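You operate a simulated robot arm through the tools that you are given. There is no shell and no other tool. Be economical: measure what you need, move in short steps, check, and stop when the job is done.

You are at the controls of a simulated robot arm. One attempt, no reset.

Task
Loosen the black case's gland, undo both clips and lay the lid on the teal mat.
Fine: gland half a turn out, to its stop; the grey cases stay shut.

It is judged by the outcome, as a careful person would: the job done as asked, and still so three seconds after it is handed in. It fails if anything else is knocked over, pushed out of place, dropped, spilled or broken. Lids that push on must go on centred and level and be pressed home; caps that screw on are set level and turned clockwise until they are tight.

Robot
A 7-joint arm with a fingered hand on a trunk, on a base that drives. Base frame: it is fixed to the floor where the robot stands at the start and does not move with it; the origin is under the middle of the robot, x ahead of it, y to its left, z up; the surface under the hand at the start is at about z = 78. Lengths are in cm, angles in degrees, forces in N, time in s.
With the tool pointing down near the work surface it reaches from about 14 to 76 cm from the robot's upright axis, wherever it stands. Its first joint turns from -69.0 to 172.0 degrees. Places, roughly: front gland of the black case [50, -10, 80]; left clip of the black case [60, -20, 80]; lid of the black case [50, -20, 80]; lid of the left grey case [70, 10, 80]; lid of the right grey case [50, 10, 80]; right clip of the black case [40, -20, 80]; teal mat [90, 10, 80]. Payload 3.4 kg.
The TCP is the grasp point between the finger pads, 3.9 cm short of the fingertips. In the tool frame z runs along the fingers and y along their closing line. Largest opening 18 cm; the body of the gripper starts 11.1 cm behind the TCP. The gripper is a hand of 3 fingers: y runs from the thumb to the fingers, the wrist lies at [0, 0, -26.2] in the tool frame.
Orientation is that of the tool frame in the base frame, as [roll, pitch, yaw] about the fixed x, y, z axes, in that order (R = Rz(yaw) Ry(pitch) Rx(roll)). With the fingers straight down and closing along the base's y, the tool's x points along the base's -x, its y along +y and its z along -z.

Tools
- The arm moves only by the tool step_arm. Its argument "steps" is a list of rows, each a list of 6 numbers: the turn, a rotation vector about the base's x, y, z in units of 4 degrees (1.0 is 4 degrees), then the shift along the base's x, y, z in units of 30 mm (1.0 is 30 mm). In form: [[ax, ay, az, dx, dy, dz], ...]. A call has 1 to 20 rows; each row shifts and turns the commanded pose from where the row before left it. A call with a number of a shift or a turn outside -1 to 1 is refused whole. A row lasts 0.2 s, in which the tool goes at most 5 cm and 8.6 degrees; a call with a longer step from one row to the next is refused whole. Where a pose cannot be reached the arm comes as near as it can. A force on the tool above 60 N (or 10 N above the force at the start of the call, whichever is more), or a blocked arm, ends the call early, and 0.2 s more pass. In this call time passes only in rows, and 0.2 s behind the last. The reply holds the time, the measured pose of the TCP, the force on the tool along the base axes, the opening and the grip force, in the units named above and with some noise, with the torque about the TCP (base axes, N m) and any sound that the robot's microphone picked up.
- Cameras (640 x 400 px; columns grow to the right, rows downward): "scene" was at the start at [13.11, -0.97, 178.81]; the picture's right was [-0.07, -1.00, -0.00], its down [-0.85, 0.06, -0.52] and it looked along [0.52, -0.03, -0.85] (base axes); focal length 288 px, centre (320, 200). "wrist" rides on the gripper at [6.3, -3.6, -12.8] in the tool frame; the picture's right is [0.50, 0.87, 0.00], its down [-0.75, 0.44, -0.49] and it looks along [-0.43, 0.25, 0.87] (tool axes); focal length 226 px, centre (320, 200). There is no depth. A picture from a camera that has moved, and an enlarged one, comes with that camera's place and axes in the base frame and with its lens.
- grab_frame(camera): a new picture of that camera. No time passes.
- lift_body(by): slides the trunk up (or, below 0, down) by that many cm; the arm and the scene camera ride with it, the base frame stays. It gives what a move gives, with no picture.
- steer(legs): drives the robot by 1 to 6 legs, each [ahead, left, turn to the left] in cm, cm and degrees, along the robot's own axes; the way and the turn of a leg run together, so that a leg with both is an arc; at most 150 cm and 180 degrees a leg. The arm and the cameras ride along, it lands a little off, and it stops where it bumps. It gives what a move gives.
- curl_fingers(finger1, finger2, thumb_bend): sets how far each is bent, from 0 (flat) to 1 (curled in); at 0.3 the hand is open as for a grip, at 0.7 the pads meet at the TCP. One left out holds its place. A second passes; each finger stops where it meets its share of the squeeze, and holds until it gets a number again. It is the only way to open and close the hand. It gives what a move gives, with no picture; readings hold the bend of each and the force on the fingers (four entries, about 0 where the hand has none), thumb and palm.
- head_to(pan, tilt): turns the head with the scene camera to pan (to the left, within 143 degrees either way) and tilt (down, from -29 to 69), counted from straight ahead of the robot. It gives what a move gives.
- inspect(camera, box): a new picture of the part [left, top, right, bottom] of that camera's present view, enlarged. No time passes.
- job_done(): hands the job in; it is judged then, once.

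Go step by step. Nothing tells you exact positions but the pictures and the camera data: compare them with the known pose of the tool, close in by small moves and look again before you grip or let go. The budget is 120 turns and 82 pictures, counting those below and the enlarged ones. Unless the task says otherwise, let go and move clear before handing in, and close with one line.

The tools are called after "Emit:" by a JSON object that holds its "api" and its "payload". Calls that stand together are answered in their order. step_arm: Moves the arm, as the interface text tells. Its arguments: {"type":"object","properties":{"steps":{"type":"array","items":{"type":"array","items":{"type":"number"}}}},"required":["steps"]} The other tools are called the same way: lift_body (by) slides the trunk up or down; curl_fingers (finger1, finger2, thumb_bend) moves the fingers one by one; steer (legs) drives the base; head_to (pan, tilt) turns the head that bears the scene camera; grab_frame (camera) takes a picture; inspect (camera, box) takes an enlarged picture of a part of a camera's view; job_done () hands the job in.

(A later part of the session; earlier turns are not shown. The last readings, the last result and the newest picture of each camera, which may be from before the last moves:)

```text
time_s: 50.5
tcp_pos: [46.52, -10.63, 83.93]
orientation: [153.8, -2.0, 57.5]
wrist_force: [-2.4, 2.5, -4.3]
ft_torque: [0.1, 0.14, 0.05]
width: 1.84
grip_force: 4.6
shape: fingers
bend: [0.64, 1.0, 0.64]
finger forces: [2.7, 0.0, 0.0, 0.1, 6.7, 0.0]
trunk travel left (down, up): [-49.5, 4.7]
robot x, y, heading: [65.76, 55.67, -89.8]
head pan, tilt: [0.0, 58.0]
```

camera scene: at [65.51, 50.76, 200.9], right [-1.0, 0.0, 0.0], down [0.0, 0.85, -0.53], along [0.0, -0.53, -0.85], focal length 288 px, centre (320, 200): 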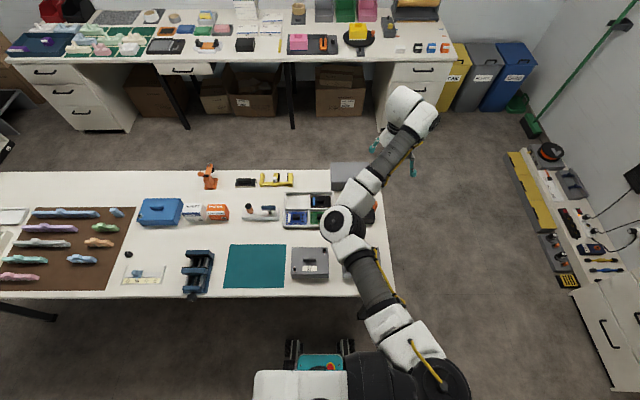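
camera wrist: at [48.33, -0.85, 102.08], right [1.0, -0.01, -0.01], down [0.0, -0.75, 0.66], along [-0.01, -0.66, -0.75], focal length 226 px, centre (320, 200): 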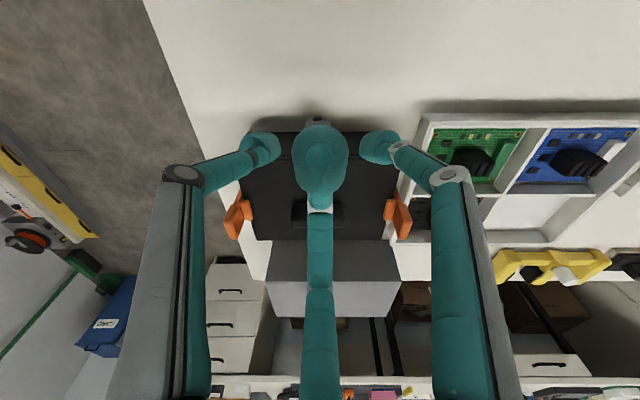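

Emit:
{"api": "step_arm", "payload": {"steps": [[0, 1, 0, 0.076, 0, 0.031], [0, 1, 0, 0.077, 0, 0.025], [0, 1, 0, 0.079, 0, 0.02], [0, 1, 0, 0.08, 0, 0.014], [0, 1, 0, 0.081, 0, 0.008], [0, 1, 0, 0.081, 0, 0.003], [0, 1, 0, 0.081, 0, -0.003], [0, 1, 0, 0.081, 0, -0.008], [0, 1, 0, 0.08, 0, -0.014], [0, 1, 0, 0.079, 0, -0.02], [0, 1, 0, 0.077, 0, -0.025], [0, 1, 0, 0.076, 0, -0.031], [0, 1, 0, 0.073, 0, -0.036], [0, 1, 0, 0.071, 0, -0.041]]}}

Emit:
{"api": "curl_fingers", "payload": {"thumb_bend": 0.45, "finger1": 0.62}}

Emit:
{"api": "step_arm", "payload": {"steps": [[0, 0, 0, 0.17, 0, 0], [0, 0, 0, 0.1, 0, 0.75], [0, 0, 0, 0.1, 0, 0.75], [0, 0, 0, 0, 0, 0.75], [0, -1, 0, -0.116, 0, 0], [0, -1, 0, -0.116, 0, 0], [0, -1, 0, -0.116, 0, 0], [0, -1, 0, -0.116, 0, 0], [0, -1, 0, -0.116, 0, 0], [0, -1, 0, -0.116, 0, 0], [0, -1, 0, -0.116, 0, 0], [0, -1, 0, -0.116, 0, 0], [0, -1, 0, -0.116, 0, 0], [0, -1, 0, -0.116, 0, 0], [0, -1, 0, -0.116, 0, 0], [0, -1, 0, -0.116, 0, 0], [0, -1, 0, -0.116, 0, 0], [0, -1, 0, -0.116, 0, 0]]}}

Emit:
{"api": "inspect", "payload": {"camera": "scene", "box": [320, 180, 400, 240]}}

```text
time_s: 53.5
tcp_pos: [49.76, -10.49, 83.86]
orientation: [-155.6, 25.1, 68.8]
wrist_force: [-3.9, 1.9, -3.2]
ft_torque: [0.03, 0.05, -0.05]
width: 1.91
grip_force: 4.7
shape: fingers
bend: [0.64, 1.0, 0.64]
finger forces: [4.0, 0.1, 0.1, 0.1, 5.3, 0.0]
trunk travel left (down, up): [-49.5, 4.7]
robot x, y, heading: [66.11, 55.43, -90.2]
head pan, tilt: [0.0, 58.0]
```

```text
time_s: 54.5
tcp_pos: [49.76, -10.58, 84.02]
orientation: [-155.7, 25.1, 68.7]
wrist_force: [-0.6, 0.0, -0.5]
ft_torque: [0.01, 0.02, -0.04]
width: 6.12
grip_force: 0.1
shape: fingers
bend: [0.62, 1.0, 0.45]
finger forces: [0.0, 0.1, 0.1, 0.0, 0.1, 0.1]
trunk travel left (down, up): [-49.5, 4.7]
robot x, y, heading: [65.83, 55.32, -90.0]
head pan, tilt: [0.0, 58.0]
```

```text
time_s: 58.3
tcp_pos: [45.83, -10.7, 90.7]
orientation: [153.7, -2.2, 57.6]
wrist_force: [0.6, 0.1, 0.2]
ft_torque: [-0.01, 0.01, -0.02]
width: 6.16
grip_force: 0.1
shape: fingers
bend: [0.62, 1.0, 0.45]
finger forces: [0.0, 0.0, 0.0, 0.1, 0.0, 0.0]
trunk travel left (down, up): [-49.5, 4.7]
robot x, y, heading: [65.76, 55.54, -90.3]
head pan, tilt: [0.0, 58.0]
```

```text
6.67 times, centred on (360, 210) of scene
camera zoom: at [65.31, 50.79, 200.89], right [-1.0, 0.0, 0.0], down [0.01, 0.85, -0.53], along [0.0, -0.53, -0.85], focal length 1917 px, centre (53, 133)
```

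zoom: 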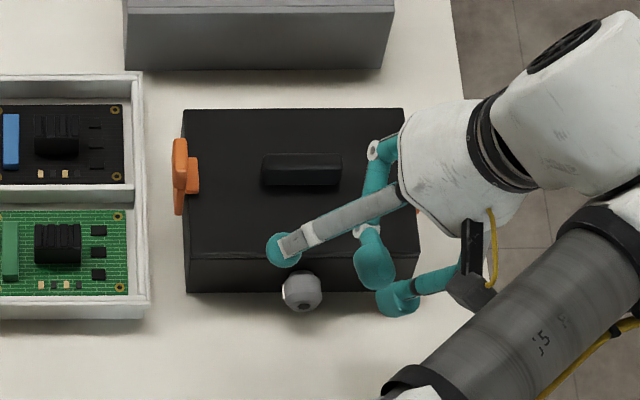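

The mark is now at the +x side, nearly 90° round. Repeating for the third stroke.

Emit:
{"api": "curl_fingers", "payload": {"thumb_bend": 0.61, "finger1": 0.45}}

Emit:
{"api": "step_arm", "payload": {"steps": [[0, 0, 0, 0, 0, -0.75], [0, 0, 0, 0, 0, -0.75], [0, 0, 0, 0, 0.02, -0.67], [0, 0, 0, 0.17, 0.02, 0]]}}

Emit:
{"api": "curl_fingers", "payload": {"thumb_bend": 0.68, "finger1": 0.68}}

Emit:
{"api": "step_arm", "payload": {"steps": [[0, 1, 0, 0.076, 0, 0.031], [0, 1, 0, 0.077, 0, 0.025], [0, 1, 0, 0.079, 0, 0.02], [0, 1, 0, 0.08, 0, 0.014], [0, 1, 0, 0.081, 0, 0.008], [0, 1, 0, 0.081, 0, 0.003], [0, 1, 0, 0.081, 0, -0.003], [0, 1, 0, 0.081, 0, -0.008], [0, 1, 0, 0.08, 0, -0.014], [0, 1, 0, 0.079, 0, -0.02], [0, 1, 0, 0.077, 0, -0.025], [0, 1, 0, 0.076, 0, -0.031], [0, 1, 0, 0.073, 0, -0.036], [0, 1, 0, 0.071, 0, -0.041]]}}

Emit:
{"api": "curl_fingers", "payload": {"thumb_bend": 0.45, "finger1": 0.62}}

Emit:
{"api": "step_arm", "payload": {"steps": [[0, 0, 0, 0.17, 0, 0], [0, 0, 0, 0.1, 0, 0.75], [0, 0, 0, 0.1, 0, 0.75], [0, 0, 0, 0, 0, 0.75], [0, -1, 0, -0.116, 0, 0], [0, -1, 0, -0.116, 0, 0], [0, -1, 0, -0.116, 0, 0], [0, -1, 0, -0.116, 0, 0], [0, -1, 0, -0.116, 0, 0], [0, -1, 0, -0.116, 0, 0], [0, -1, 0, -0.116, 0, 0], [0, -1, 0, -0.116, 0, 0], [0, -1, 0, -0.116, 0, 0], [0, -1, 0, -0.116, 0, 0], [0, -1, 0, -0.116, 0, 0], [0, -1, 0, -0.116, 0, 0], [0, -1, 0, -0.116, 0, 0], [0, -1, 0, -0.116, 0, 0]]}}

Emit:
{"api": "inspect", "payload": {"camera": "wrist", "box": [220, 60, 420, 185]}}

```text
time_s: 59.3
tcp_pos: [46.07, -10.67, 90.6]
orientation: [153.7, -2.0, 57.6]
wrist_force: [0.9, 0.0, -0.3]
ft_torque: [0.04, 0.04, -0.01]
width: 6.32
grip_force: 0.0
shape: fingers
bend: [0.45, 1.0, 0.61]
finger forces: [0.0, 0.1, 0.1, 0.0, 0.1, 0.0]
trunk travel left (down, up): [-49.5, 4.7]
robot x, y, heading: [65.91, 55.28, -90.6]
head pan, tilt: [0.0, 58.0]
```

```text
time_s: 60.3
tcp_pos: [46.44, -10.58, 84.21]
orientation: [153.8, -2.1, 57.5]
wrist_force: [0.3, -0.5, 0.6]
ft_torque: [-0.02, 0.01, 0.01]
width: 6.34
grip_force: 0.1
shape: fingers
bend: [0.45, 1.0, 0.61]
finger forces: [0.0, 0.1, 0.0, 0.1, 0.0, 0.0]
trunk travel left (down, up): [-49.5, 4.7]
robot x, y, heading: [65.75, 55.61, -90.1]
head pan, tilt: [0.0, 58.0]
```

```text
time_s: 61.3
tcp_pos: [46.46, -10.57, 84.05]
orientation: [153.8, -2.1, 57.5]
wrist_force: [-2.0, 3.4, -3.6]
ft_torque: [0.09, 0.14, 0.05]
width: 1.87
grip_force: 4.9
shape: fingers
bend: [0.64, 1.0, 0.64]
finger forces: [2.9, 0.1, 0.1, 0.1, 6.5, 0.0]
trunk travel left (down, up): [-49.5, 4.7]
robot x, y, heading: [66.1, 55.59, -90.2]
head pan, tilt: [0.0, 58.0]
```

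```text
time_s: 64.3
tcp_pos: [49.72, -10.52, 83.88]
orientation: [-155.6, 25.1, 68.7]
wrist_force: [-4.2, 1.0, 0.1]
ft_torque: [0.06, 0.11, 0.0]
width: 1.87
grip_force: 5.4
shape: fingers
bend: [0.64, 1.0, 0.64]
finger forces: [3.6, 0.0, 0.1, 0.1, 6.5, 0.0]
trunk travel left (down, up): [-49.5, 4.7]
robot x, y, heading: [65.97, 55.36, -90.2]
head pan, tilt: [0.0, 58.0]
```

```text
time_s: 65.3
tcp_pos: [49.75, -10.66, 83.86]
orientation: [-155.7, 25.0, 68.7]
wrist_force: [0.1, -0.4, 0.0]
ft_torque: [0.05, 0.0, -0.01]
width: 6.15
grip_force: 0.1
shape: fingers
bend: [0.62, 1.0, 0.45]
finger forces: [0.0, 0.1, 0.0, 0.0, 0.0, 0.0]
trunk travel left (down, up): [-49.5, 4.7]
robot x, y, heading: [65.76, 55.41, -90.1]
head pan, tilt: [0.0, 58.0]
```

```text
time_s: 69.1
tcp_pos: [45.99, -10.56, 90.57]
orientation: [153.7, -2.0, 57.6]
wrist_force: [0.2, -0.4, 0.6]
ft_torque: [0.0, -0.02, -0.02]
width: 6.18
grip_force: 0.1
shape: fingers
bend: [0.62, 1.0, 0.45]
finger forces: [0.0, 0.0, 0.0, 0.1, 0.0, 0.0]
trunk travel left (down, up): [-49.5, 4.7]
robot x, y, heading: [65.82, 54.9, -90.0]
head pan, tilt: [0.0, 58.0]
```

```text
3.20 times, centred on (320, 122) of wrist
camera zoom: at [41.62, -0.76, 100.75], right [0.92, -0.01, 0.4], down [-0.27, -0.75, 0.61], along [0.3, -0.66, -0.69], focal length 723 px, centre (320, 448)
```

zoom: 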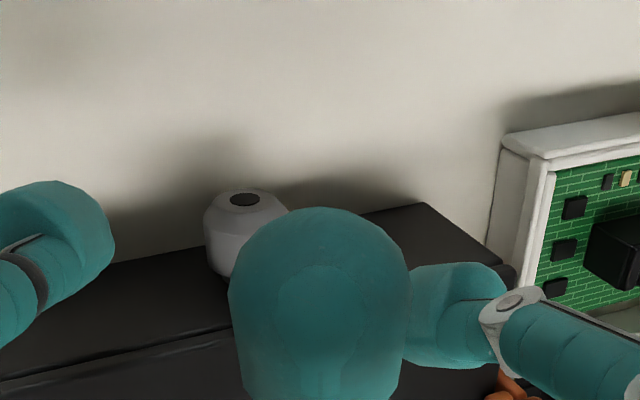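

About 145° so far. Fourth stroke, done in parts to feel for the stop.

Emit:
{"api": "curl_fingers", "payload": {"thumb_bend": 0.61, "finger1": 0.45}}

Emit:
{"api": "step_arm", "payload": {"steps": [[0, 0, 0, 0, 0, -0.75], [0, 0, 0, 0, 0, -0.75], [0, 0, 0, 0, 0.02, -0.67], [0, 0, 0, 0.17, 0.02, 0]]}}

Emit:
{"api": "curl_fingers", "payload": {"thumb_bend": 0.68, "finger1": 0.68}}

Emit:
{"api": "step_arm", "payload": {"steps": [[0, 1, 0, 0.076, 0, 0.031], [0, 1, 0, 0.077, 0, 0.025], [0, 1, 0, 0.079, 0, 0.02], [0, 1, 0, 0.08, 0, 0.014], [0, 1, 0, 0.081, 0, 0.008], [0, 1, 0, 0.081, 0, 0.003], [0, 1, 0, 0.081, 0, -0.003]]}}

Emit:
{"api": "step_arm", "payload": {"steps": [[0, 1, 0, 0.081, 0, -0.008], [0, 1, 0, 0.08, 0, -0.014]]}}

```text
time_s: 70.1
tcp_pos: [46.06, -10.5, 90.68]
orientation: [153.7, -2.0, 57.7]
wrist_force: [-0.9, -0.4, 0.4]
ft_torque: [0.0, -0.02, 0.0]
width: 6.32
grip_force: 0.1
shape: fingers
bend: [0.45, 1.0, 0.61]
finger forces: [0.0, 0.0, 0.0, 0.1, 0.0, 0.0]
trunk travel left (down, up): [-49.5, 4.7]
robot x, y, heading: [65.93, 55.53, -90.2]
head pan, tilt: [0.0, 58.0]
```

```text
time_s: 71.1
tcp_pos: [46.62, -10.43, 84.11]
orientation: [153.8, -2.0, 57.6]
wrist_force: [-0.1, -0.3, -0.5]
ft_torque: [-0.01, 0.02, 0.0]
width: 6.33
grip_force: 0.2
shape: fingers
bend: [0.45, 1.0, 0.61]
finger forces: [0.1, 0.0, 0.0, 0.0, 0.0, 0.0]
trunk travel left (down, up): [-49.5, 4.7]
robot x, y, heading: [66.01, 55.45, -90.0]
head pan, tilt: [0.0, 58.0]
```

```text
time_s: 72.1
tcp_pos: [46.61, -10.42, 84.05]
orientation: [153.8, -2.1, 57.5]
wrist_force: [-1.5, 3.2, -5.2]
ft_torque: [0.08, 0.12, 0.03]
width: 1.83
grip_force: 4.8
shape: fingers
bend: [0.64, 1.0, 0.64]
finger forces: [3.0, 0.1, 0.0, 0.0, 6.4, 0.0]
trunk travel left (down, up): [-49.5, 4.7]
robot x, y, heading: [65.98, 55.56, -90.0]
head pan, tilt: [0.0, 58.0]
```

```text
time_s: 73.7
tcp_pos: [48.17, -10.4, 84.49]
orientation: [177.8, 12.9, 59.9]
wrist_force: [-2.3, 2.2, -3.4]
ft_torque: [0.06, 0.06, -0.03]
width: 1.91
grip_force: 4.4
shape: fingers
bend: [0.64, 1.0, 0.64]
finger forces: [3.2, 0.0, 0.0, 0.0, 5.3, 0.1]
trunk travel left (down, up): [-49.5, 4.7]
robot x, y, heading: [65.79, 55.18, -90.5]
head pan, tilt: [0.0, 58.0]
```

```text
time_s: 74.3
tcp_pos: [48.67, -10.41, 84.43]
orientation: [-175.0, 16.7, 61.6]
wrist_force: [-2.8, 2.1, -4.1]
ft_torque: [0.09, 0.03, 0.01]
width: 1.89
grip_force: 4.6
shape: fingers
bend: [0.64, 1.0, 0.64]
finger forces: [3.4, 0.1, 0.0, 0.0, 5.3, 0.0]
trunk travel left (down, up): [-49.5, 4.7]
robot x, y, heading: [66.07, 55.42, -90.4]
head pan, tilt: [0.0, 58.0]
```

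Emit:
{"api": "step_arm", "payload": {"steps": [[0, 1, 0, 0.079, 0, -0.02], [0, 1, 0, 0.077, 0, -0.025]]}}

Emit:
{"api": "step_arm", "payload": {"steps": [[0, 1, 0, 0.076, 0, -0.031], [0, 1, 0, 0.073, 0, -0.036], [0, 1, 0, 0.071, 0, -0.041]]}}

Emit:
{"api": "inspect", "payload": {"camera": "scene", "box": [320, 180, 400, 240]}}

```text
time_s: 74.9
tcp_pos: [49.1, -10.48, 84.31]
orientation: [-167.5, 20.3, 64.1]
wrist_force: [-3.2, 0.5, -2.6]
ft_torque: [-0.01, 0.0, 0.03]
width: 1.86
grip_force: 4.8
shape: fingers
bend: [0.65, 1.0, 0.64]
finger forces: [3.8, 0.1, 0.0, 0.0, 6.1, 0.1]
trunk travel left (down, up): [-49.5, 4.7]
robot x, y, heading: [65.96, 54.95, -90.2]
head pan, tilt: [0.0, 58.0]
```

```text
time_s: 75.7
tcp_pos: [49.66, -10.36, 83.95]
orientation: [-155.5, 25.1, 68.7]
wrist_force: [-2.0, 1.4, -4.1]
ft_torque: [0.06, -0.11, -0.01]
width: 1.92
grip_force: 5.0
shape: fingers
bend: [0.65, 1.0, 0.64]
finger forces: [4.2, 0.0, 0.0, 0.0, 5.7, 0.1]
trunk travel left (down, up): [-49.5, 4.7]
robot x, y, heading: [65.78, 55.59, -90.2]
head pan, tilt: [0.0, 58.0]
```

```text
6.67 times, centred on (360, 210) of scene
camera zoom: at [65.5, 50.79, 200.89], right [-1.0, 0.0, 0.0], down [0.0, 0.85, -0.53], along [0.0, -0.53, -0.85], focal length 1917 px, centre (53, 133)
```

zoom: 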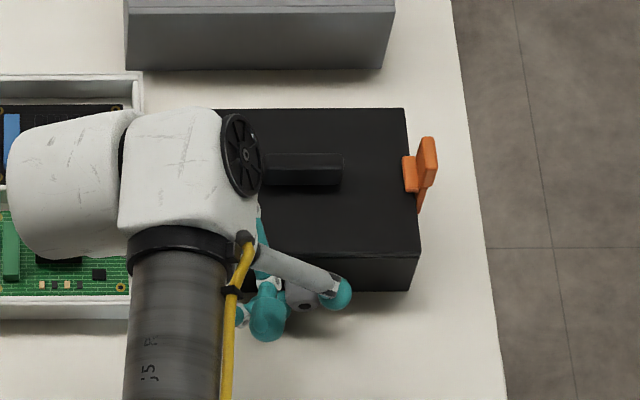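

The torque reversed at the end, which suggests the stop. I'll take one more short stroke to confirm it.

Emit:
{"api": "curl_fingers", "payload": {"thumb_bend": 0.45, "finger1": 0.62}}

Emit:
{"api": "step_arm", "payload": {"steps": [[0, 0, 0, 0.17, 0, 0], [0, 0, 0, 0.1, 0, 0.75], [0, 0, 0, 0.1, 0, 0.75], [0, 0, 0, 0, 0, 0.75], [0, -1, 0, -0.116, 0, 0], [0, -1, 0, -0.116, 0, 0], [0, -1, 0, -0.116, 0, 0], [0, -1, 0, -0.116, 0, 0], [0, -1, 0, -0.116, 0, 0], [0, -1, 0, -0.116, 0, 0], [0, -1, 0, -0.116, 0, 0], [0, -1, 0, -0.116, 0, 0], [0, -1, 0, -0.116, 0, 0], [0, -1, 0, -0.116, 0, 0], [0, -1, 0, -0.116, 0, 0], [0, -1, 0, -0.116, 0, 0], [0, -1, 0, -0.116, 0, 0], [0, -1, 0, -0.116, 0, 0]]}}

Emit:
{"api": "curl_fingers", "payload": {"thumb_bend": 0.61, "finger1": 0.45}}

Emit:
{"api": "step_arm", "payload": {"steps": [[0, 0, 0, 0, 0, -0.75], [0, 0, 0, 0, 0, -0.75], [0, 0, 0, 0, 0.02, -0.67], [0, 0, 0, 0.17, 0.02, 0]]}}

Emit:
{"api": "curl_fingers", "payload": {"thumb_bend": 0.68, "finger1": 0.68}}

Emit:
{"api": "step_arm", "payload": {"steps": [[0, 1, 0, 0.076, 0, 0.031], [0, 1, 0, 0.077, 0, 0.025], [0, 1, 0, 0.079, 0, 0.02]]}}

Emit:
{"api": "step_arm", "payload": {"steps": [[0, 1, 0, 0.08, 0, 0.014], [0, 1, 0, 0.081, 0, 0.008], [0, 1, 0, 0.081, 0, 0.003]]}}

```text
time_s: 76.7
tcp_pos: [49.69, -10.43, 83.94]
orientation: [-155.8, 25.1, 68.7]
wrist_force: [0.5, 0.0, -0.1]
ft_torque: [0.01, 0.03, 0.01]
width: 6.11
grip_force: 0.0
shape: fingers
bend: [0.62, 1.0, 0.45]
finger forces: [0.1, 0.0, 0.0, 0.1, 0.0, 0.0]
trunk travel left (down, up): [-49.5, 4.7]
robot x, y, heading: [65.85, 55.61, -90.1]
head pan, tilt: [0.0, 58.0]
```

```text
time_s: 80.5
tcp_pos: [45.98, -10.43, 90.67]
orientation: [153.6, -2.1, 57.6]
wrist_force: [-0.3, -0.9, 0.1]
ft_torque: [0.0, -0.04, -0.01]
width: 6.16
grip_force: 0.0
shape: fingers
bend: [0.62, 1.0, 0.45]
finger forces: [0.0, 0.0, 0.1, 0.1, 0.0, 0.1]
trunk travel left (down, up): [-49.5, 4.7]
robot x, y, heading: [66.09, 55.42, -90.0]
head pan, tilt: [0.0, 58.0]
```

```text
time_s: 81.5
tcp_pos: [45.88, -10.42, 90.68]
orientation: [153.8, -2.0, 57.6]
wrist_force: [0.7, -1.0, -0.2]
ft_torque: [0.0, 0.02, 0.02]
width: 6.34
grip_force: 0.1
shape: fingers
bend: [0.45, 1.0, 0.61]
finger forces: [0.1, 0.1, 0.0, 0.0, 0.0, 0.0]
trunk travel left (down, up): [-49.5, 4.7]
robot x, y, heading: [65.97, 55.22, -90.4]
head pan, tilt: [0.0, 58.0]
```

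```text
time_s: 82.5
tcp_pos: [46.47, -10.29, 84.17]
orientation: [153.8, -2.0, 57.7]
wrist_force: [0.6, 0.7, -0.4]
ft_torque: [0.01, -0.02, -0.04]
width: 6.3
grip_force: 0.0
shape: fingers
bend: [0.45, 1.0, 0.61]
finger forces: [0.1, 0.0, 0.1, 0.0, 0.1, 0.1]
trunk travel left (down, up): [-49.5, 4.7]
robot x, y, heading: [65.5, 55.47, -90.1]
head pan, tilt: [0.0, 58.0]
```

```text
time_s: 83.5
tcp_pos: [46.34, -10.38, 84.19]
orientation: [153.8, -2.2, 57.5]
wrist_force: [-1.3, 3.4, -5.9]
ft_torque: [0.09, 0.1, 0.03]
width: 1.87
grip_force: 4.2
shape: fingers
bend: [0.64, 1.0, 0.64]
finger forces: [2.9, 0.1, 0.0, 0.1, 6.5, 0.0]
trunk travel left (down, up): [-49.5, 4.7]
robot x, y, heading: [65.74, 55.64, -90.4]
head pan, tilt: [0.0, 58.0]
```

```text
time_s: 84.3
tcp_pos: [47.13, -10.23, 84.33]
orientation: [163.9, 4.4, 57.7]
wrist_force: [-1.1, 2.0, -3.8]
ft_torque: [0.06, 0.0, 0.04]
width: 1.86
grip_force: 4.8
shape: fingers
bend: [0.65, 1.0, 0.64]
finger forces: [3.5, 0.0, 0.0, 0.1, 6.0, 0.1]
trunk travel left (down, up): [-49.5, 4.7]
robot x, y, heading: [65.66, 55.41, -90.1]
head pan, tilt: [0.0, 58.0]
```

```text
time_s: 85.1
tcp_pos: [47.87, -10.36, 84.52]
orientation: [174.3, 10.7, 59.2]
wrist_force: [-0.6, 1.3, -5.4]
ft_torque: [0.02, -0.03, 0.02]
width: 1.85
grip_force: 4.9
shape: fingers
bend: [0.65, 1.0, 0.64]
finger forces: [3.4, 0.0, 0.1, 0.0, 6.3, 0.0]
trunk travel left (down, up): [-49.5, 4.7]
robot x, y, heading: [65.87, 55.09, -90.1]
head pan, tilt: [0.0, 58.0]
```

Emit:
{"api": "step_arm", "payload": {"steps": [[0, 1, 0, 0.081, 0, -0.003], [0, 1, 0, 0.081, 0, -0.008], [0, 1, 0, 0.08, 0, -0.014], [0, 1, 0, 0.079, 0, -0.02]]}}

Emit:
{"api": "step_arm", "payload": {"steps": [[0, 1, 0, 0.077, 0, -0.025], [0, 1, 0, 0.076, 0, -0.031], [0, 1, 0, 0.073, 0, -0.036], [0, 1, 0, 0.071, 0, -0.041]]}}

Emit:
{"api": "curl_fingers", "payload": {"thumb_bend": 0.45, "finger1": 0.62}}

Emit:
{"api": "step_arm", "payload": {"steps": [[0, 0, 0, 0.17, 0, 0], [0, 0, 0, 0.1, 0, 0.75], [0, 0, 0, 0.1, 0, 0.75], [0, 0, 0, 0, 0, 0.75], [0, 0, 0, 0, 0, 0.75]]}}

Emit:
{"api": "inspect", "payload": {"camera": "scene", "box": [320, 180, 400, 240]}}

Emit:
{"api": "inspect", "payload": {"camera": "wrist", "box": [220, 60, 420, 185]}}

```text
time_s: 86.1
tcp_pos: [48.84, -10.28, 84.28]
orientation: [-171.3, 18.5, 62.8]
wrist_force: [-1.1, 0.2, -1.0]
ft_torque: [0.01, -0.04, 0.03]
width: 1.83
grip_force: 5.5
shape: fingers
bend: [0.65, 1.0, 0.64]
finger forces: [4.3, 0.0, 0.0, 0.0, 5.3, 0.0]
trunk travel left (down, up): [-49.5, 4.7]
robot x, y, heading: [66.15, 55.1, -90.3]
head pan, tilt: [0.0, 58.0]
```

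```text
time_s: 87.1
tcp_pos: [49.67, -10.32, 83.95]
orientation: [-155.6, 25.0, 68.6]
wrist_force: [0.2, 1.5, -2.9]
ft_torque: [0.04, -0.1, -0.02]
width: 1.92
grip_force: 4.7
shape: fingers
bend: [0.65, 1.0, 0.64]
finger forces: [4.3, 0.0, 0.0, 0.0, 4.8, 0.0]
trunk travel left (down, up): [-49.5, 4.7]
robot x, y, heading: [66.05, 55.46, -90.5]
head pan, tilt: [0.0, 58.0]
```

```text
time_s: 88.1
tcp_pos: [49.65, -10.31, 84.02]
orientation: [-155.6, 25.1, 68.7]
wrist_force: [1.0, -0.2, -0.7]
ft_torque: [0.01, 0.0, -0.01]
width: 6.17
grip_force: 0.0
shape: fingers
bend: [0.62, 1.0, 0.45]
finger forces: [0.0, 0.1, 0.1, 0.0, 0.0, 0.1]
trunk travel left (down, up): [-49.5, 4.7]
robot x, y, heading: [65.49, 55.23, -90.2]
head pan, tilt: [0.0, 58.0]
```

```text
time_s: 89.3
tcp_pos: [50.81, -10.37, 93.05]
orientation: [-155.8, 25.1, 68.8]
wrist_force: [0.2, 0.3, -0.4]
ft_torque: [0.01, 0.02, 0.01]
width: 6.15
grip_force: 0.0
shape: fingers
bend: [0.62, 1.0, 0.45]
finger forces: [0.0, 0.1, 0.0, 0.0, 0.0, 0.1]
trunk travel left (down, up): [-49.5, 4.7]
robot x, y, heading: [66.07, 55.48, -90.1]
head pan, tilt: [0.0, 58.0]
```

```text
6.67 times, centred on (360, 210) of scene
camera zoom: at [65.63, 50.93, 200.9], right [-1.0, 0.0, 0.0], down [0.0, 0.85, -0.53], along [0.0, -0.53, -0.85], focal length 1917 px, centre (53, 133)
```

zoom: 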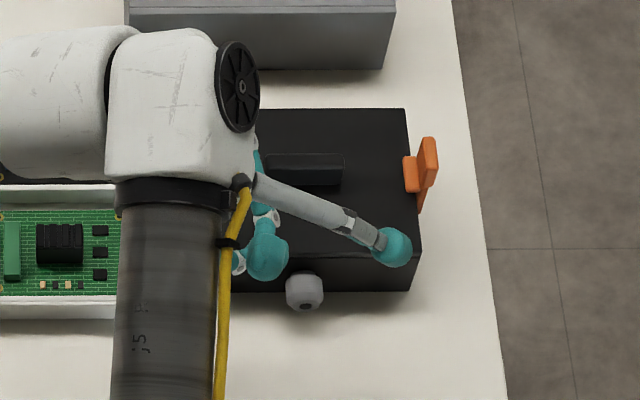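

```text
3.20 times, centred on (320, 122) of wrist
camera zoom: at [56.75, -0.38, 102.33], right [0.84, 0.0, -0.54], down [0.35, -0.75, 0.56], along [-0.4, -0.67, -0.63], focal length 723 px, centre (320, 448)
```

zoom: 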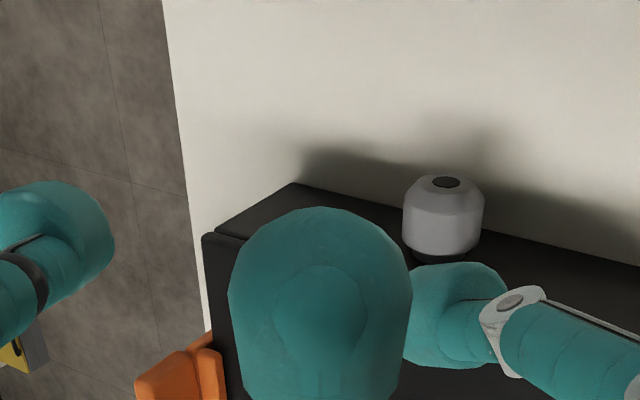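

The mark is out of sight underneath and the turn met a firm stop, so the gland is loosened. Now I'll open the hand and look at the left clip from its outer side.

Emit:
{"api": "step_arm", "payload": {"steps": [[0, 0, 0, 0.8, 0, 0.5], [0, 0, 0, 0.8, 0, 0.5], [0, 0, 0, 0.8, 0, 0.5], [0, 0, 0, 0.8, 0, 0.2], [0, 0, 0, 0.8, 0, 0]]}}

Emit:
{"api": "curl_fingers", "payload": {"thumb_bend": 0.45, "finger1": 0.45, "finger2": 0.35}}

Emit:
{"api": "grab_frame", "payload": {"camera": "wrist"}}

Emit:
{"api": "inspect", "payload": {"camera": "wrist", "box": [260, 110, 380, 210]}}

```text
time_s: 90.5
tcp_pos: [62.78, -10.22, 98.11]
orientation: [-155.6, 25.0, 68.7]
wrist_force: [0.1, -0.5, 0.2]
ft_torque: [0.0, 0.0, 0.0]
width: 6.13
grip_force: 0.1
shape: fingers
bend: [0.62, 1.0, 0.45]
finger forces: [0.1, 0.1, 0.0, 0.0, 0.1, 0.0]
trunk travel left (down, up): [-49.5, 4.7]
robot x, y, heading: [65.85, 55.54, -90.2]
head pan, tilt: [0.0, 58.0]
```

```text
time_s: 91.5
tcp_pos: [62.68, -10.38, 98.13]
orientation: [-155.6, 25.0, 68.7]
wrist_force: [0.3, -0.3, -0.7]
ft_torque: [0.03, -0.02, 0.02]
width: 9.22
grip_force: 0.0
shape: fingers
bend: [0.45, 0.35, 0.45]
finger forces: [0.1, 0.1, 0.1, 0.1, 0.0, 0.0]
trunk travel left (down, up): [-49.5, 4.7]
robot x, y, heading: [65.59, 55.43, -90.3]
head pan, tilt: [0.0, 58.0]
```

```text
43 pictures are left
camera wrist: at [68.66, -0.46, 107.34], right [0.84, -0.01, -0.54], down [0.35, -0.75, 0.56], along [-0.4, -0.66, -0.63], focal length 226 px, centre (320, 200)
```

wrist: 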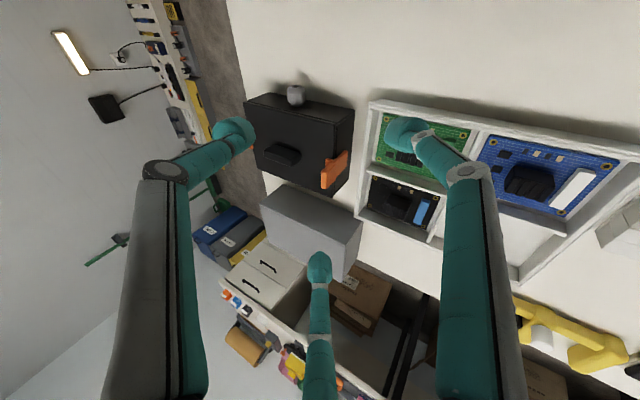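

```text
4.00 times, centred on (320, 160) of wrist
camera zoom: at [68.66, -0.46, 107.34], right [0.84, -0.01, -0.54], down [0.35, -0.75, 0.56], along [-0.4, -0.66, -0.63], focal length 904 px, centre (320, 360)
```

zoom: 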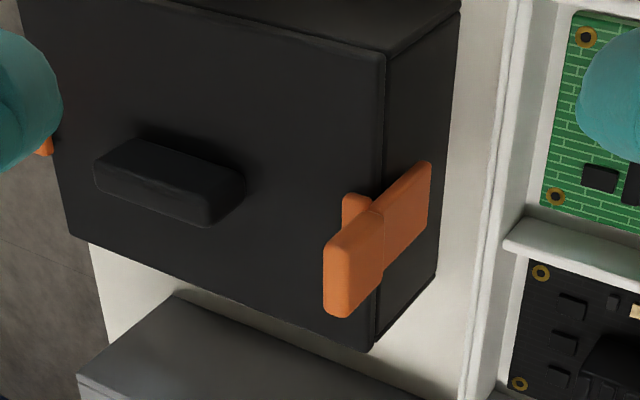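

Each clip is an orange strap hinged low on the end face, hooked over the lid edge, with a tab standing up to about z 87. I'll push the left tab outward from the lid side with the thumb, keeping the other digits up and away.

Emit:
{"api": "curl_fingers", "payload": {"thumb_bend": 0.6, "finger1": 0.3, "finger2": 1.0}}

Emit:
{"api": "step_arm", "payload": {"steps": [[0, -1, 0, -0.203, -0.225, -0.07], [0, -1, 0, -0.203, -0.225, -0.07], [0, -1, 0, -0.203, -0.225, -0.07], [0, -1, 0, -0.203, -0.225, -0.07], [0, -1, 0, -0.203, -0.225, -0.07], [0, -1, 0, -0.203, -0.225, -0.07], [0, -1, 0, -0.203, -0.225, -0.07], [0, -1, 0, -0.203, -0.225, -0.07], [0, -1, 0, -0.203, -0.225, -0.07], [0, -1, 0, -0.203, -0.225, -0.07], [0, -1, 0, -0.203, -0.225, -0.07], [0, -1, 0, -0.203, -0.225, -0.07]]}}

Emit:
{"api": "inspect", "payload": {"camera": "wrist", "box": [220, 100, 420, 225]}}

Emit:
{"api": "inspect", "payload": {"camera": "scene", "box": [320, 180, 400, 240]}}

```text
time_s: 92.5
tcp_pos: [62.78, -10.31, 98.13]
orientation: [-155.6, 25.1, 68.7]
wrist_force: [0.2, -0.2, 0.0]
ft_torque: [0.02, -0.02, -0.03]
width: 9.8
grip_force: 0.1
shape: fingers
bend: [0.3, 1.0, 0.6]
finger forces: [0.1, 0.0, 0.0, 0.0, 0.0, 0.0]
trunk travel left (down, up): [-49.5, 4.7]
robot x, y, heading: [65.95, 55.44, -90.0]
head pan, tilt: [0.0, 58.0]
```

```text
time_s: 95.1
tcp_pos: [55.48, -18.47, 95.49]
orientation: [160.3, 2.2, 57.6]
wrist_force: [-0.7, 1.2, -0.1]
ft_torque: [-0.04, 0.01, 0.01]
width: 9.82
grip_force: 0.1
shape: fingers
bend: [0.3, 1.0, 0.6]
finger forces: [0.0, 0.0, 0.1, 0.0, 0.0, 0.0]
trunk travel left (down, up): [-49.5, 4.7]
robot x, y, heading: [65.71, 55.37, -90.1]
head pan, tilt: [0.0, 58.0]
```

```text
3.20 times, centred on (320, 162) of wrist
camera zoom: at [52.49, -8.7, 105.99], right [0.96, -0.01, 0.27], down [-0.18, -0.75, 0.64], along [0.2, -0.66, -0.72], focal length 723 px, centre (320, 320)
```

zoom: 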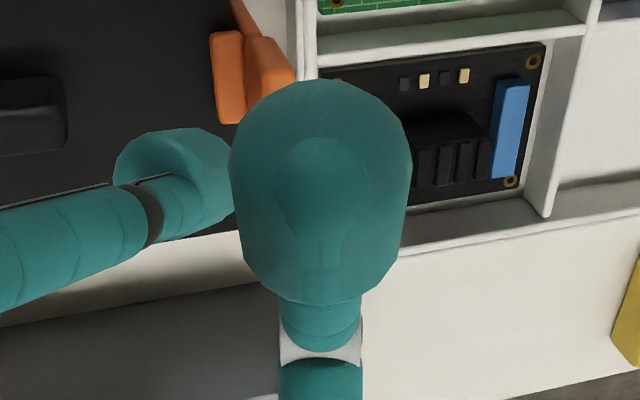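

```text
6.67 times, centred on (360, 210) of scene
camera zoom: at [65.35, 50.68, 200.89], right [-1.0, 0.0, 0.0], down [0.0, 0.85, -0.53], along [0.0, -0.53, -0.85], focal length 1917 px, centre (53, 133)
```

zoom: 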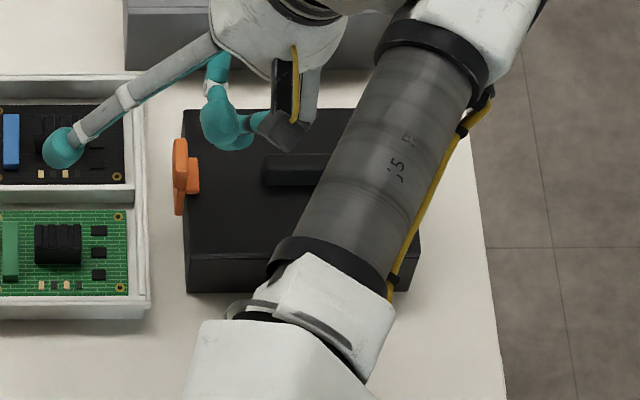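

Emit:
{"api": "step_arm", "payload": {"steps": [[0, 0, 0, -0.05, -0.1, -0.8], [0, 0, 0, 0, 0, -0.85]]}}

Emit:
{"api": "step_arm", "payload": {"steps": [[0, 0, 0, 0.2, 0, 0], [0, 0, 0, 0.2, 0, 0], [0, 0, 0, 0.2, 0, 0], [0, 0, 0, 0.2, 0, 0]]}}

Emit:
{"api": "inspect", "payload": {"camera": "wrist", "box": [220, 100, 420, 225]}}

```text
time_s: 95.7
tcp_pos: [55.37, -18.86, 90.44]
orientation: [160.5, 2.4, 57.6]
wrist_force: [-0.7, 0.0, 0.7]
ft_torque: [0.01, 0.0, 0.0]
width: 9.82
grip_force: 0.0
shape: fingers
bend: [0.3, 1.0, 0.6]
finger forces: [0.0, 0.0, 0.0, 0.1, 0.1, 0.0]
trunk travel left (down, up): [-49.5, 4.7]
robot x, y, heading: [65.71, 55.55, -90.4]
head pan, tilt: [0.0, 58.0]
```

```text
time_s: 96.7
tcp_pos: [57.73, -18.86, 90.59]
orientation: [160.4, 2.3, 57.7]
wrist_force: [-0.5, -1.0, -0.2]
ft_torque: [-0.03, 0.03, -0.01]
width: 9.82
grip_force: 0.1
shape: fingers
bend: [0.3, 1.0, 0.6]
finger forces: [0.0, 0.0, 0.0, 0.0, 0.2, 0.0]
trunk travel left (down, up): [-49.5, 4.7]
robot x, y, heading: [65.93, 55.16, -90.2]
head pan, tilt: [0.0, 58.0]
```

```text
3.20 times, centred on (320, 162) of wrist
camera zoom: at [54.93, -8.91, 101.18], right [0.96, -0.01, 0.27], down [-0.18, -0.75, 0.64], along [0.2, -0.66, -0.72], focal length 723 px, centre (320, 320)
```

zoom: 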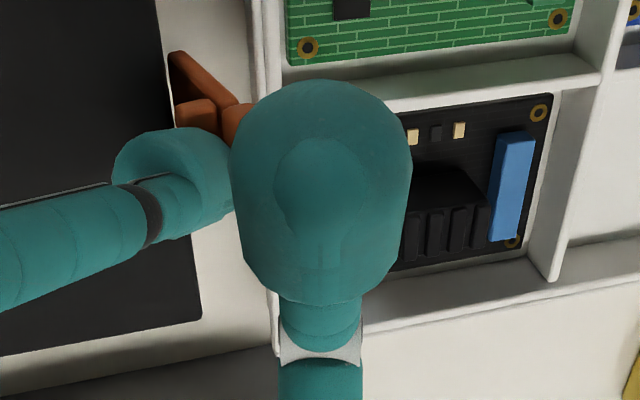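

It swings with almost no force. I'll push further out and slightly down.

Emit:
{"api": "step_arm", "payload": {"steps": [[0, 0, 0, 0.2, 0, -0.05], [0, 0, 0, 0.2, 0, -0.08], [0, 0, 0, 0.2, 0, -0.1], [0, 0, 0, 0.2, 0, -0.1]]}}

Emit:
{"api": "inspect", "payload": {"camera": "wrist", "box": [220, 100, 420, 225]}}

Emit:
{"api": "inspect", "payload": {"camera": "scene", "box": [310, 180, 390, 240]}}

```text
time_s: 97.7
tcp_pos: [60.22, -18.74, 89.6]
orientation: [160.5, 2.3, 57.6]
wrist_force: [-0.5, 0.0, 0.7]
ft_torque: [0.03, 0.05, 0.0]
width: 9.81
grip_force: 0.0
shape: fingers
bend: [0.3, 1.0, 0.6]
finger forces: [0.0, 0.1, 0.0, 0.1, 0.0, 0.0]
trunk travel left (down, up): [-49.5, 4.7]
robot x, y, heading: [65.87, 55.37, -90.3]
head pan, tilt: [0.0, 58.0]
```

```text
3.20 times, centred on (320, 162) of wrist
camera zoom: at [57.35, -8.92, 100.19], right [0.96, -0.01, 0.27], down [-0.18, -0.75, 0.64], along [0.2, -0.66, -0.72], focal length 723 px, centre (320, 320)
```

zoom: 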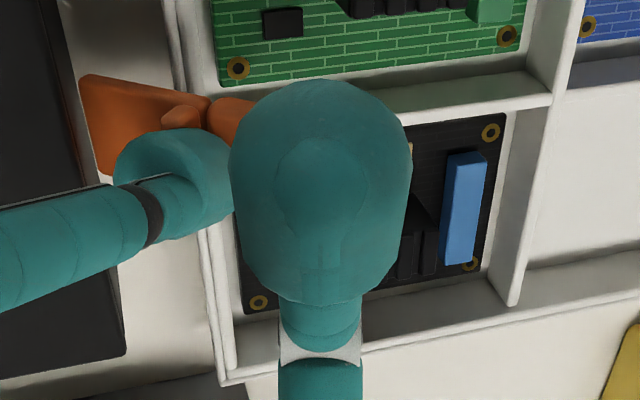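

```text
6.67 times, centred on (350, 210) of scene
camera zoom: at [65.55, 50.76, 200.89], right [-1.0, 0.0, 0.0], down [0.0, 0.85, -0.53], along [0.0, -0.53, -0.85], focal length 1917 px, centre (120, 133)
```

zoom: 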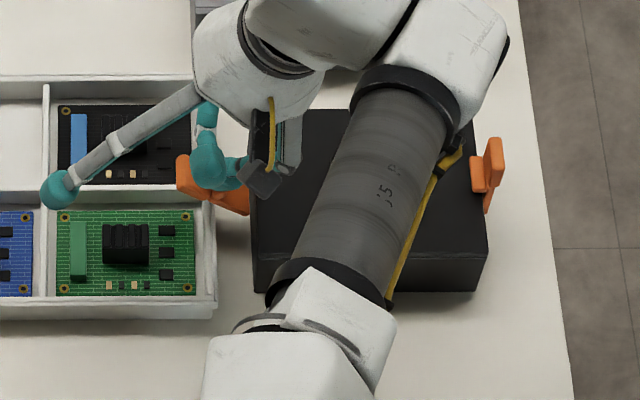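

The left clip is fully swung out. I'll lift clear, shift the robot 15 cm to its right for reach, and mirror the push on the right clip.

Emit:
{"api": "step_arm", "payload": {"steps": [[0, 0, 0, -0.1, 0, 0.8], [0, 0, 0, 0, 0, 0.9], [0, 0, 0, 0, 0, 0.9]]}}

Emit:
{"api": "steer", "payload": {"legs": [[2, -15, 0]]}}

Emit:
{"api": "curl_fingers", "payload": {"thumb_bend": 0.3, "finger1": 0.6, "finger2": 1.0}}

Emit:
{"api": "grab_frame", "payload": {"camera": "scene"}}

```text
time_s: 98.5
tcp_pos: [60.0, -18.93, 97.68]
orientation: [160.6, 2.3, 57.6]
wrist_force: [0.1, -0.2, 0.8]
ft_torque: [0.02, 0.03, 0.05]
width: 9.81
grip_force: 0.1
shape: fingers
bend: [0.3, 1.0, 0.6]
finger forces: [0.1, 0.0, 0.1, 0.0, 0.1, 0.0]
trunk travel left (down, up): [-49.5, 4.7]
robot x, y, heading: [65.88, 55.24, -90.0]
head pan, tilt: [0.0, 58.0]
```

```text
time_s: 99.9
tcp_pos: [47.41, -21.01, 97.72]
orientation: [161.5, 2.9, 57.9]
wrist_force: [1.4, -0.3, 0.2]
ft_torque: [0.01, 0.15, -0.03]
width: 9.81
grip_force: 0.1
shape: fingers
bend: [0.3, 1.0, 0.6]
finger forces: [0.0, 0.0, 0.1, 0.0, 0.0, 0.1]
trunk travel left (down, up): [-49.5, 4.7]
robot x, y, heading: [51.06, 53.51, -90.2]
head pan, tilt: [0.0, 58.0]
```

```text
time_s: 100.9
tcp_pos: [44.14, -20.7, 97.59]
orientation: [160.0, 2.0, 57.6]
wrist_force: [-0.4, -0.4, -0.3]
ft_torque: [0.01, -0.05, 0.01]
width: 9.83
grip_force: 0.1
shape: fingers
bend: [0.6, 1.0, 0.3]
finger forces: [0.0, 0.1, 0.0, 0.1, 0.1, 0.1]
trunk travel left (down, up): [-49.5, 4.7]
robot x, y, heading: [51.32, 53.59, -90.3]
head pan, tilt: [0.0, 58.0]
```

```text
36 pictures are left
camera scene: at [51.11, 48.75, 200.89], right [-1.0, 0.0, 0.0], down [0.0, 0.85, -0.53], along [0.0, -0.53, -0.85], focal length 288 px, centre (320, 200)
```

scene: 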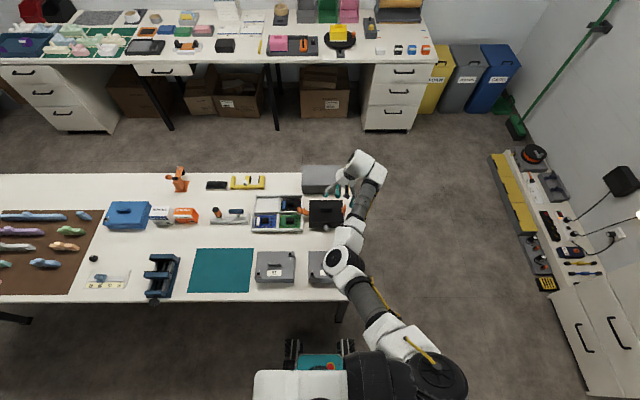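

Emit:
{"api": "step_arm", "payload": {"steps": [[0, 1, 0, -0.146, 0.079, 0], [0, 1, 0, -0.146, 0.079, 0], [0, 1, 0, -0.146, 0.079, 0], [0, 1, 0, -0.146, 0.079, 0], [0, 1, 0, -0.146, 0.079, 0], [0, 1, 0, -0.146, 0.079, 0], [0, 1, 0, -0.146, 0.079, 0], [0, 1, 0, -0.146, 0.079, 0]]}}

Emit:
{"api": "inspect", "payload": {"camera": "wrist", "box": [220, 100, 420, 225]}}

```text
time_s: 102.7
tcp_pos: [40.23, -18.85, 97.8]
orientation: [-171.9, 18.3, 62.7]
wrist_force: [-0.9, -0.3, -0.7]
ft_torque: [0.0, -0.08, 0.01]
width: 9.81
grip_force: 0.1
shape: fingers
bend: [0.6, 1.0, 0.3]
finger forces: [0.0, 0.0, 0.1, 0.0, 0.0, 0.1]
trunk travel left (down, up): [-49.5, 4.7]
robot x, y, heading: [50.77, 53.34, -90.1]
head pan, tilt: [0.0, 58.0]
```

```text
3.20 times, centred on (320, 162) of wrist
camera zoom: at [43.27, -8.98, 108.19], right [0.96, -0.01, -0.27], down [0.18, -0.75, 0.64], along [-0.21, -0.67, -0.72], focal length 723 px, centre (320, 320)
```

zoom: 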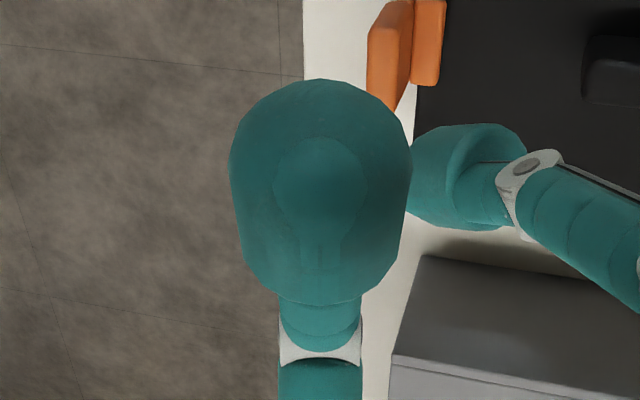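

Emit:
{"api": "step_arm", "payload": {"steps": [[0, 0, 0, 0.12, 0, -0.8], [0, 0, 0, 0.05, 0, -0.8], [0, 0, 0, 0, 0, -0.83]]}}

Emit:
{"api": "step_arm", "payload": {"steps": [[0, 0, 0, -0.2, 0, 0], [0, 0, 0, -0.2, 0, 0], [0, 0, 0, -0.2, 0, 0], [0, 0, 0, -0.2, 0, 0], [0, 0, 0, -0.2, 0, -0.05], [0, 0, 0, -0.2, 0, -0.08], [0, 0, 0, -0.2, 0, -0.1], [0, 0, 0, -0.2, 0, -0.1]]}}

Emit:
{"api": "inspect", "payload": {"camera": "wrist", "box": [220, 100, 420, 225]}}

```text
time_s: 103.5
tcp_pos: [41.41, -19.05, 90.4]
orientation: [-171.8, 18.3, 62.9]
wrist_force: [0.0, 0.2, -0.1]
ft_torque: [0.02, 0.0, 0.01]
width: 9.77
grip_force: 0.0
shape: fingers
bend: [0.6, 1.0, 0.3]
finger forces: [0.0, 0.0, 0.0, 0.0, 0.0, 0.0]
trunk travel left (down, up): [-49.5, 4.7]
robot x, y, heading: [51.17, 53.78, -90.2]
head pan, tilt: [0.0, 58.0]
```

```text
time_s: 105.3
tcp_pos: [36.76, -18.78, 89.3]
orientation: [-171.8, 18.4, 62.9]
wrist_force: [-2.3, 0.4, 4.2]
ft_torque: [0.02, 0.04, 0.02]
width: 9.25
grip_force: 1.7
shape: fingers
bend: [0.63, 1.0, 0.3]
finger forces: [3.8, 0.0, 0.0, 0.0, 0.1, 0.0]
trunk travel left (down, up): [-49.5, 4.7]
robot x, y, heading: [51.45, 53.5, -90.2]
head pan, tilt: [0.0, 58.0]
```

```text
3.20 times, centred on (320, 162) of wrist
camera zoom: at [39.77, -8.95, 99.97], right [0.96, 0.0, -0.27], down [0.18, -0.75, 0.64], along [-0.21, -0.67, -0.72], focal length 723 px, centre (320, 320)
```

zoom: 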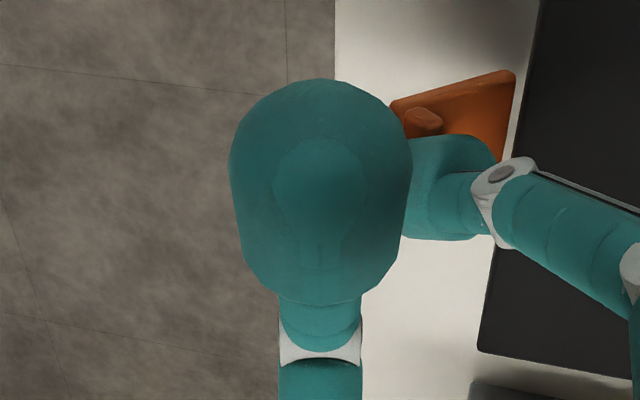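

The right clip is out to its limit too. I'll lift clear and check everything.

Emit:
{"api": "step_arm", "payload": {"steps": [[0, 0, 0, -0.05, 0, 0.6], [0, 0, 0, 0, 0, 0.9], [0, 0, 0, 0, 0, 0.9], [0, 0, 0, 0, 0, 0.9], [0, -1, 0, 0, 0.5, 0.5], [0, -1, 0, 0, 0.5, 0.5], [0, -1, 0, 0.3, 0.5, 0], [0, -1, 0, 0.3, 0.5, 0]]}}

Emit:
{"api": "curl_fingers", "payload": {"thumb_bend": 0.45, "finger1": 0.45, "finger2": 0.45}}

Emit:
{"api": "grab_frame", "payload": {"camera": "wrist"}}

Emit:
{"api": "inspect", "payload": {"camera": "wrist", "box": [270, 80, 430, 220]}}

Emit:
{"api": "inspect", "payload": {"camera": "scene", "box": [240, 150, 380, 300]}}

```text
time_s: 107.1
tcp_pos: [38.7, -12.75, 102.43]
orientation: [173.8, 10.7, 59.3]
wrist_force: [0.8, -0.6, 0.6]
ft_torque: [-0.02, -0.01, -0.02]
width: 9.75
grip_force: 0.1
shape: fingers
bend: [0.6, 1.0, 0.3]
finger forces: [0.0, 0.1, 0.1, 0.0, 0.0, 0.1]
trunk travel left (down, up): [-49.5, 4.7]
robot x, y, heading: [51.42, 53.2, -90.2]
head pan, tilt: [0.0, 58.0]
```

```text
time_s: 108.1
tcp_pos: [38.89, -12.85, 102.44]
orientation: [173.9, 10.6, 59.4]
wrist_force: [-0.9, 0.0, 0.0]
ft_torque: [-0.02, 0.01, 0.01]
width: 9.24
grip_force: 0.1
shape: fingers
bend: [0.45, 0.45, 0.45]
finger forces: [0.1, 0.0, 0.0, 0.0, 0.0, 0.1]
trunk travel left (down, up): [-49.5, 4.7]
robot x, y, heading: [51.29, 53.39, -90.1]
head pan, tilt: [0.0, 58.0]
```

```text
33 pictures are left
camera wrist: at [38.97, -2.92, 113.26], right [1.0, 0.0, 0.0], down [0.0, -0.75, 0.67], along [0.0, -0.67, -0.75], focal length 226 px, centre (320, 200)
```

wrist: 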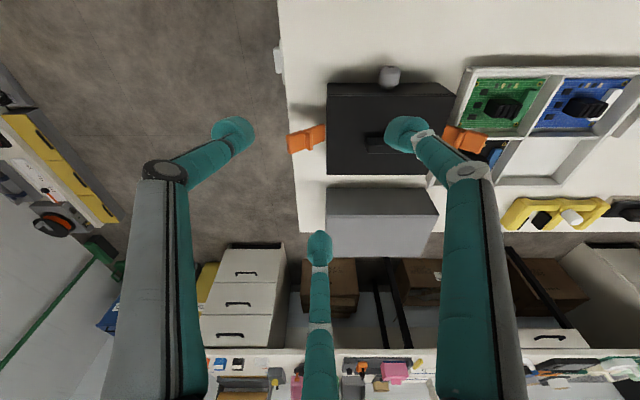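

```text
2.86 times, centred on (350, 150) of wrist
camera zoom: at [38.97, -2.92, 113.26], right [1.0, 0.0, 0.0], down [0.0, -0.75, 0.67], along [0.0, -0.67, -0.75], focal length 646 px, centre (234, 343)
```

zoom: 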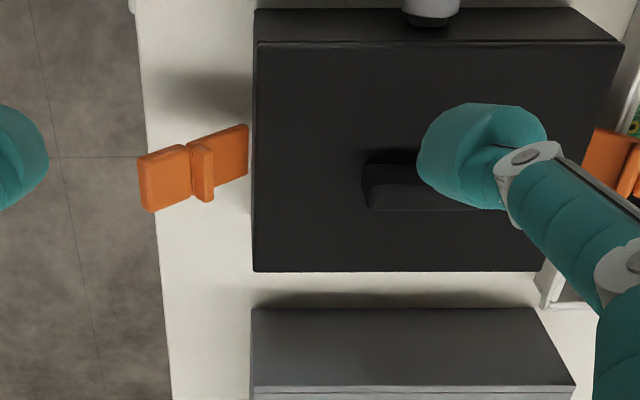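

```text
2.67 times, centred on (310, 225) of scene
camera zoom: at [50.91, 48.88, 200.89], right [-1.0, 0.0, 0.0], down [0.0, 0.85, -0.53], along [0.0, -0.53, -0.85], focal length 767 px, centre (347, 133)
```

zoom: 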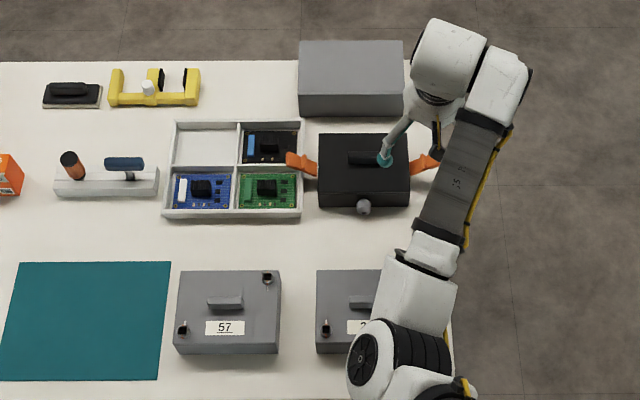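

Both clips are fully open and the case hasn't moved. The lid's bar handle spans x 45.1–50.8, y −18.6 to −17.4, z 84–87. I'll grip it with finger 1 and finger 2 on its sides and the thumb at its near (−x) end, hand vertical at yaw 90.

Emit:
{"api": "step_arm", "payload": {"steps": [[1, 0, 0, 0.27, -0.17, 0], [1, 0, 0, 0.27, -0.17, 0], [1, 0, 0, 0.27, -0.17, 0], [0, 0, 1, 0.27, -0.17, 0], [0, 0, 1, 0.27, -0.17, 0], [0, 0, 1, 0.27, -0.17, 0], [0, 0, 1, 0.27, -0.17, 0], [0, 0, 1, 0.27, -0.17, -0.3], [0, 0, 1, 0.27, -0.17, -0.3], [0, 0, 1, 0.27, -0.2, -0.3], [0, 0, 0.6, 0, 0, -0.3]]}}

Emit:
{"api": "curl_fingers", "payload": {"thumb_bend": 0.5, "finger1": 0.54, "finger2": 0.54}}

Emit:
{"api": "grab_frame", "payload": {"camera": "wrist"}}

Emit:
{"api": "inspect", "payload": {"camera": "wrist", "box": [240, 120, 400, 220]}}

```text
time_s: 110.5
tcp_pos: [46.93, -18.07, 98.84]
orientation: [180.0, 0.4, 90.4]
wrist_force: [-0.1, -0.6, -0.3]
ft_torque: [-0.02, 0.04, 0.0]
width: 9.25
grip_force: 0.0
shape: fingers
bend: [0.45, 0.45, 0.45]
finger forces: [0.0, 0.0, 0.0, 0.0, 0.1, 0.1]
trunk travel left (down, up): [-49.5, 4.7]
robot x, y, heading: [51.15, 53.0, -89.9]
head pan, tilt: [0.0, 58.0]
```

```text
time_s: 111.5
tcp_pos: [47.05, -18.13, 98.76]
orientation: [179.9, 0.3, 90.3]
wrist_force: [-0.6, -0.2, 0.2]
ft_torque: [0.02, -0.02, 0.01]
width: 6.52
grip_force: 0.1
shape: fingers
bend: [0.54, 0.54, 0.5]
finger forces: [0.0, 0.0, 0.0, 0.1, 0.1, 0.1]
trunk travel left (down, up): [-49.5, 4.7]
robot x, y, heading: [51.27, 53.32, -90.3]
head pan, tilt: [0.0, 58.0]
```

```text
30 pictures are left
camera wrist: at [43.36, -11.66, 111.53], right [0.86, 0.5, 0.0], down [0.44, -0.75, 0.5], along [0.25, -0.43, -0.87], focal length 226 px, centre (320, 200)
```

wrist: 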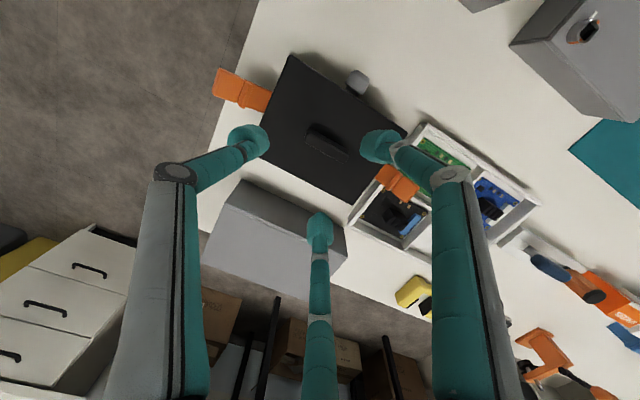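

```text
4.00 times, centred on (320, 170) of wrist
camera zoom: at [43.36, -11.66, 111.53], right [0.86, 0.5, 0.0], down [0.44, -0.75, 0.5], along [0.25, -0.43, -0.87], focal length 904 px, centre (320, 320)
```

zoom: 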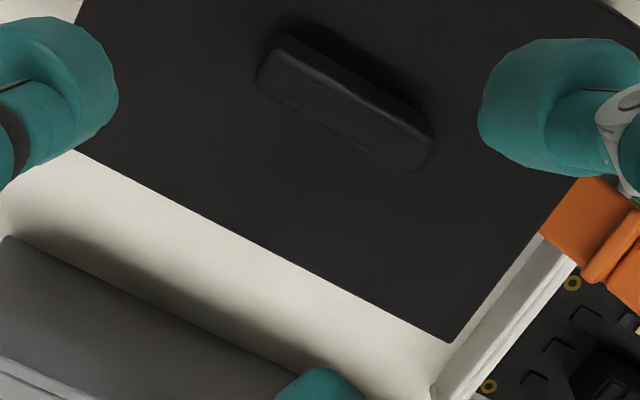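

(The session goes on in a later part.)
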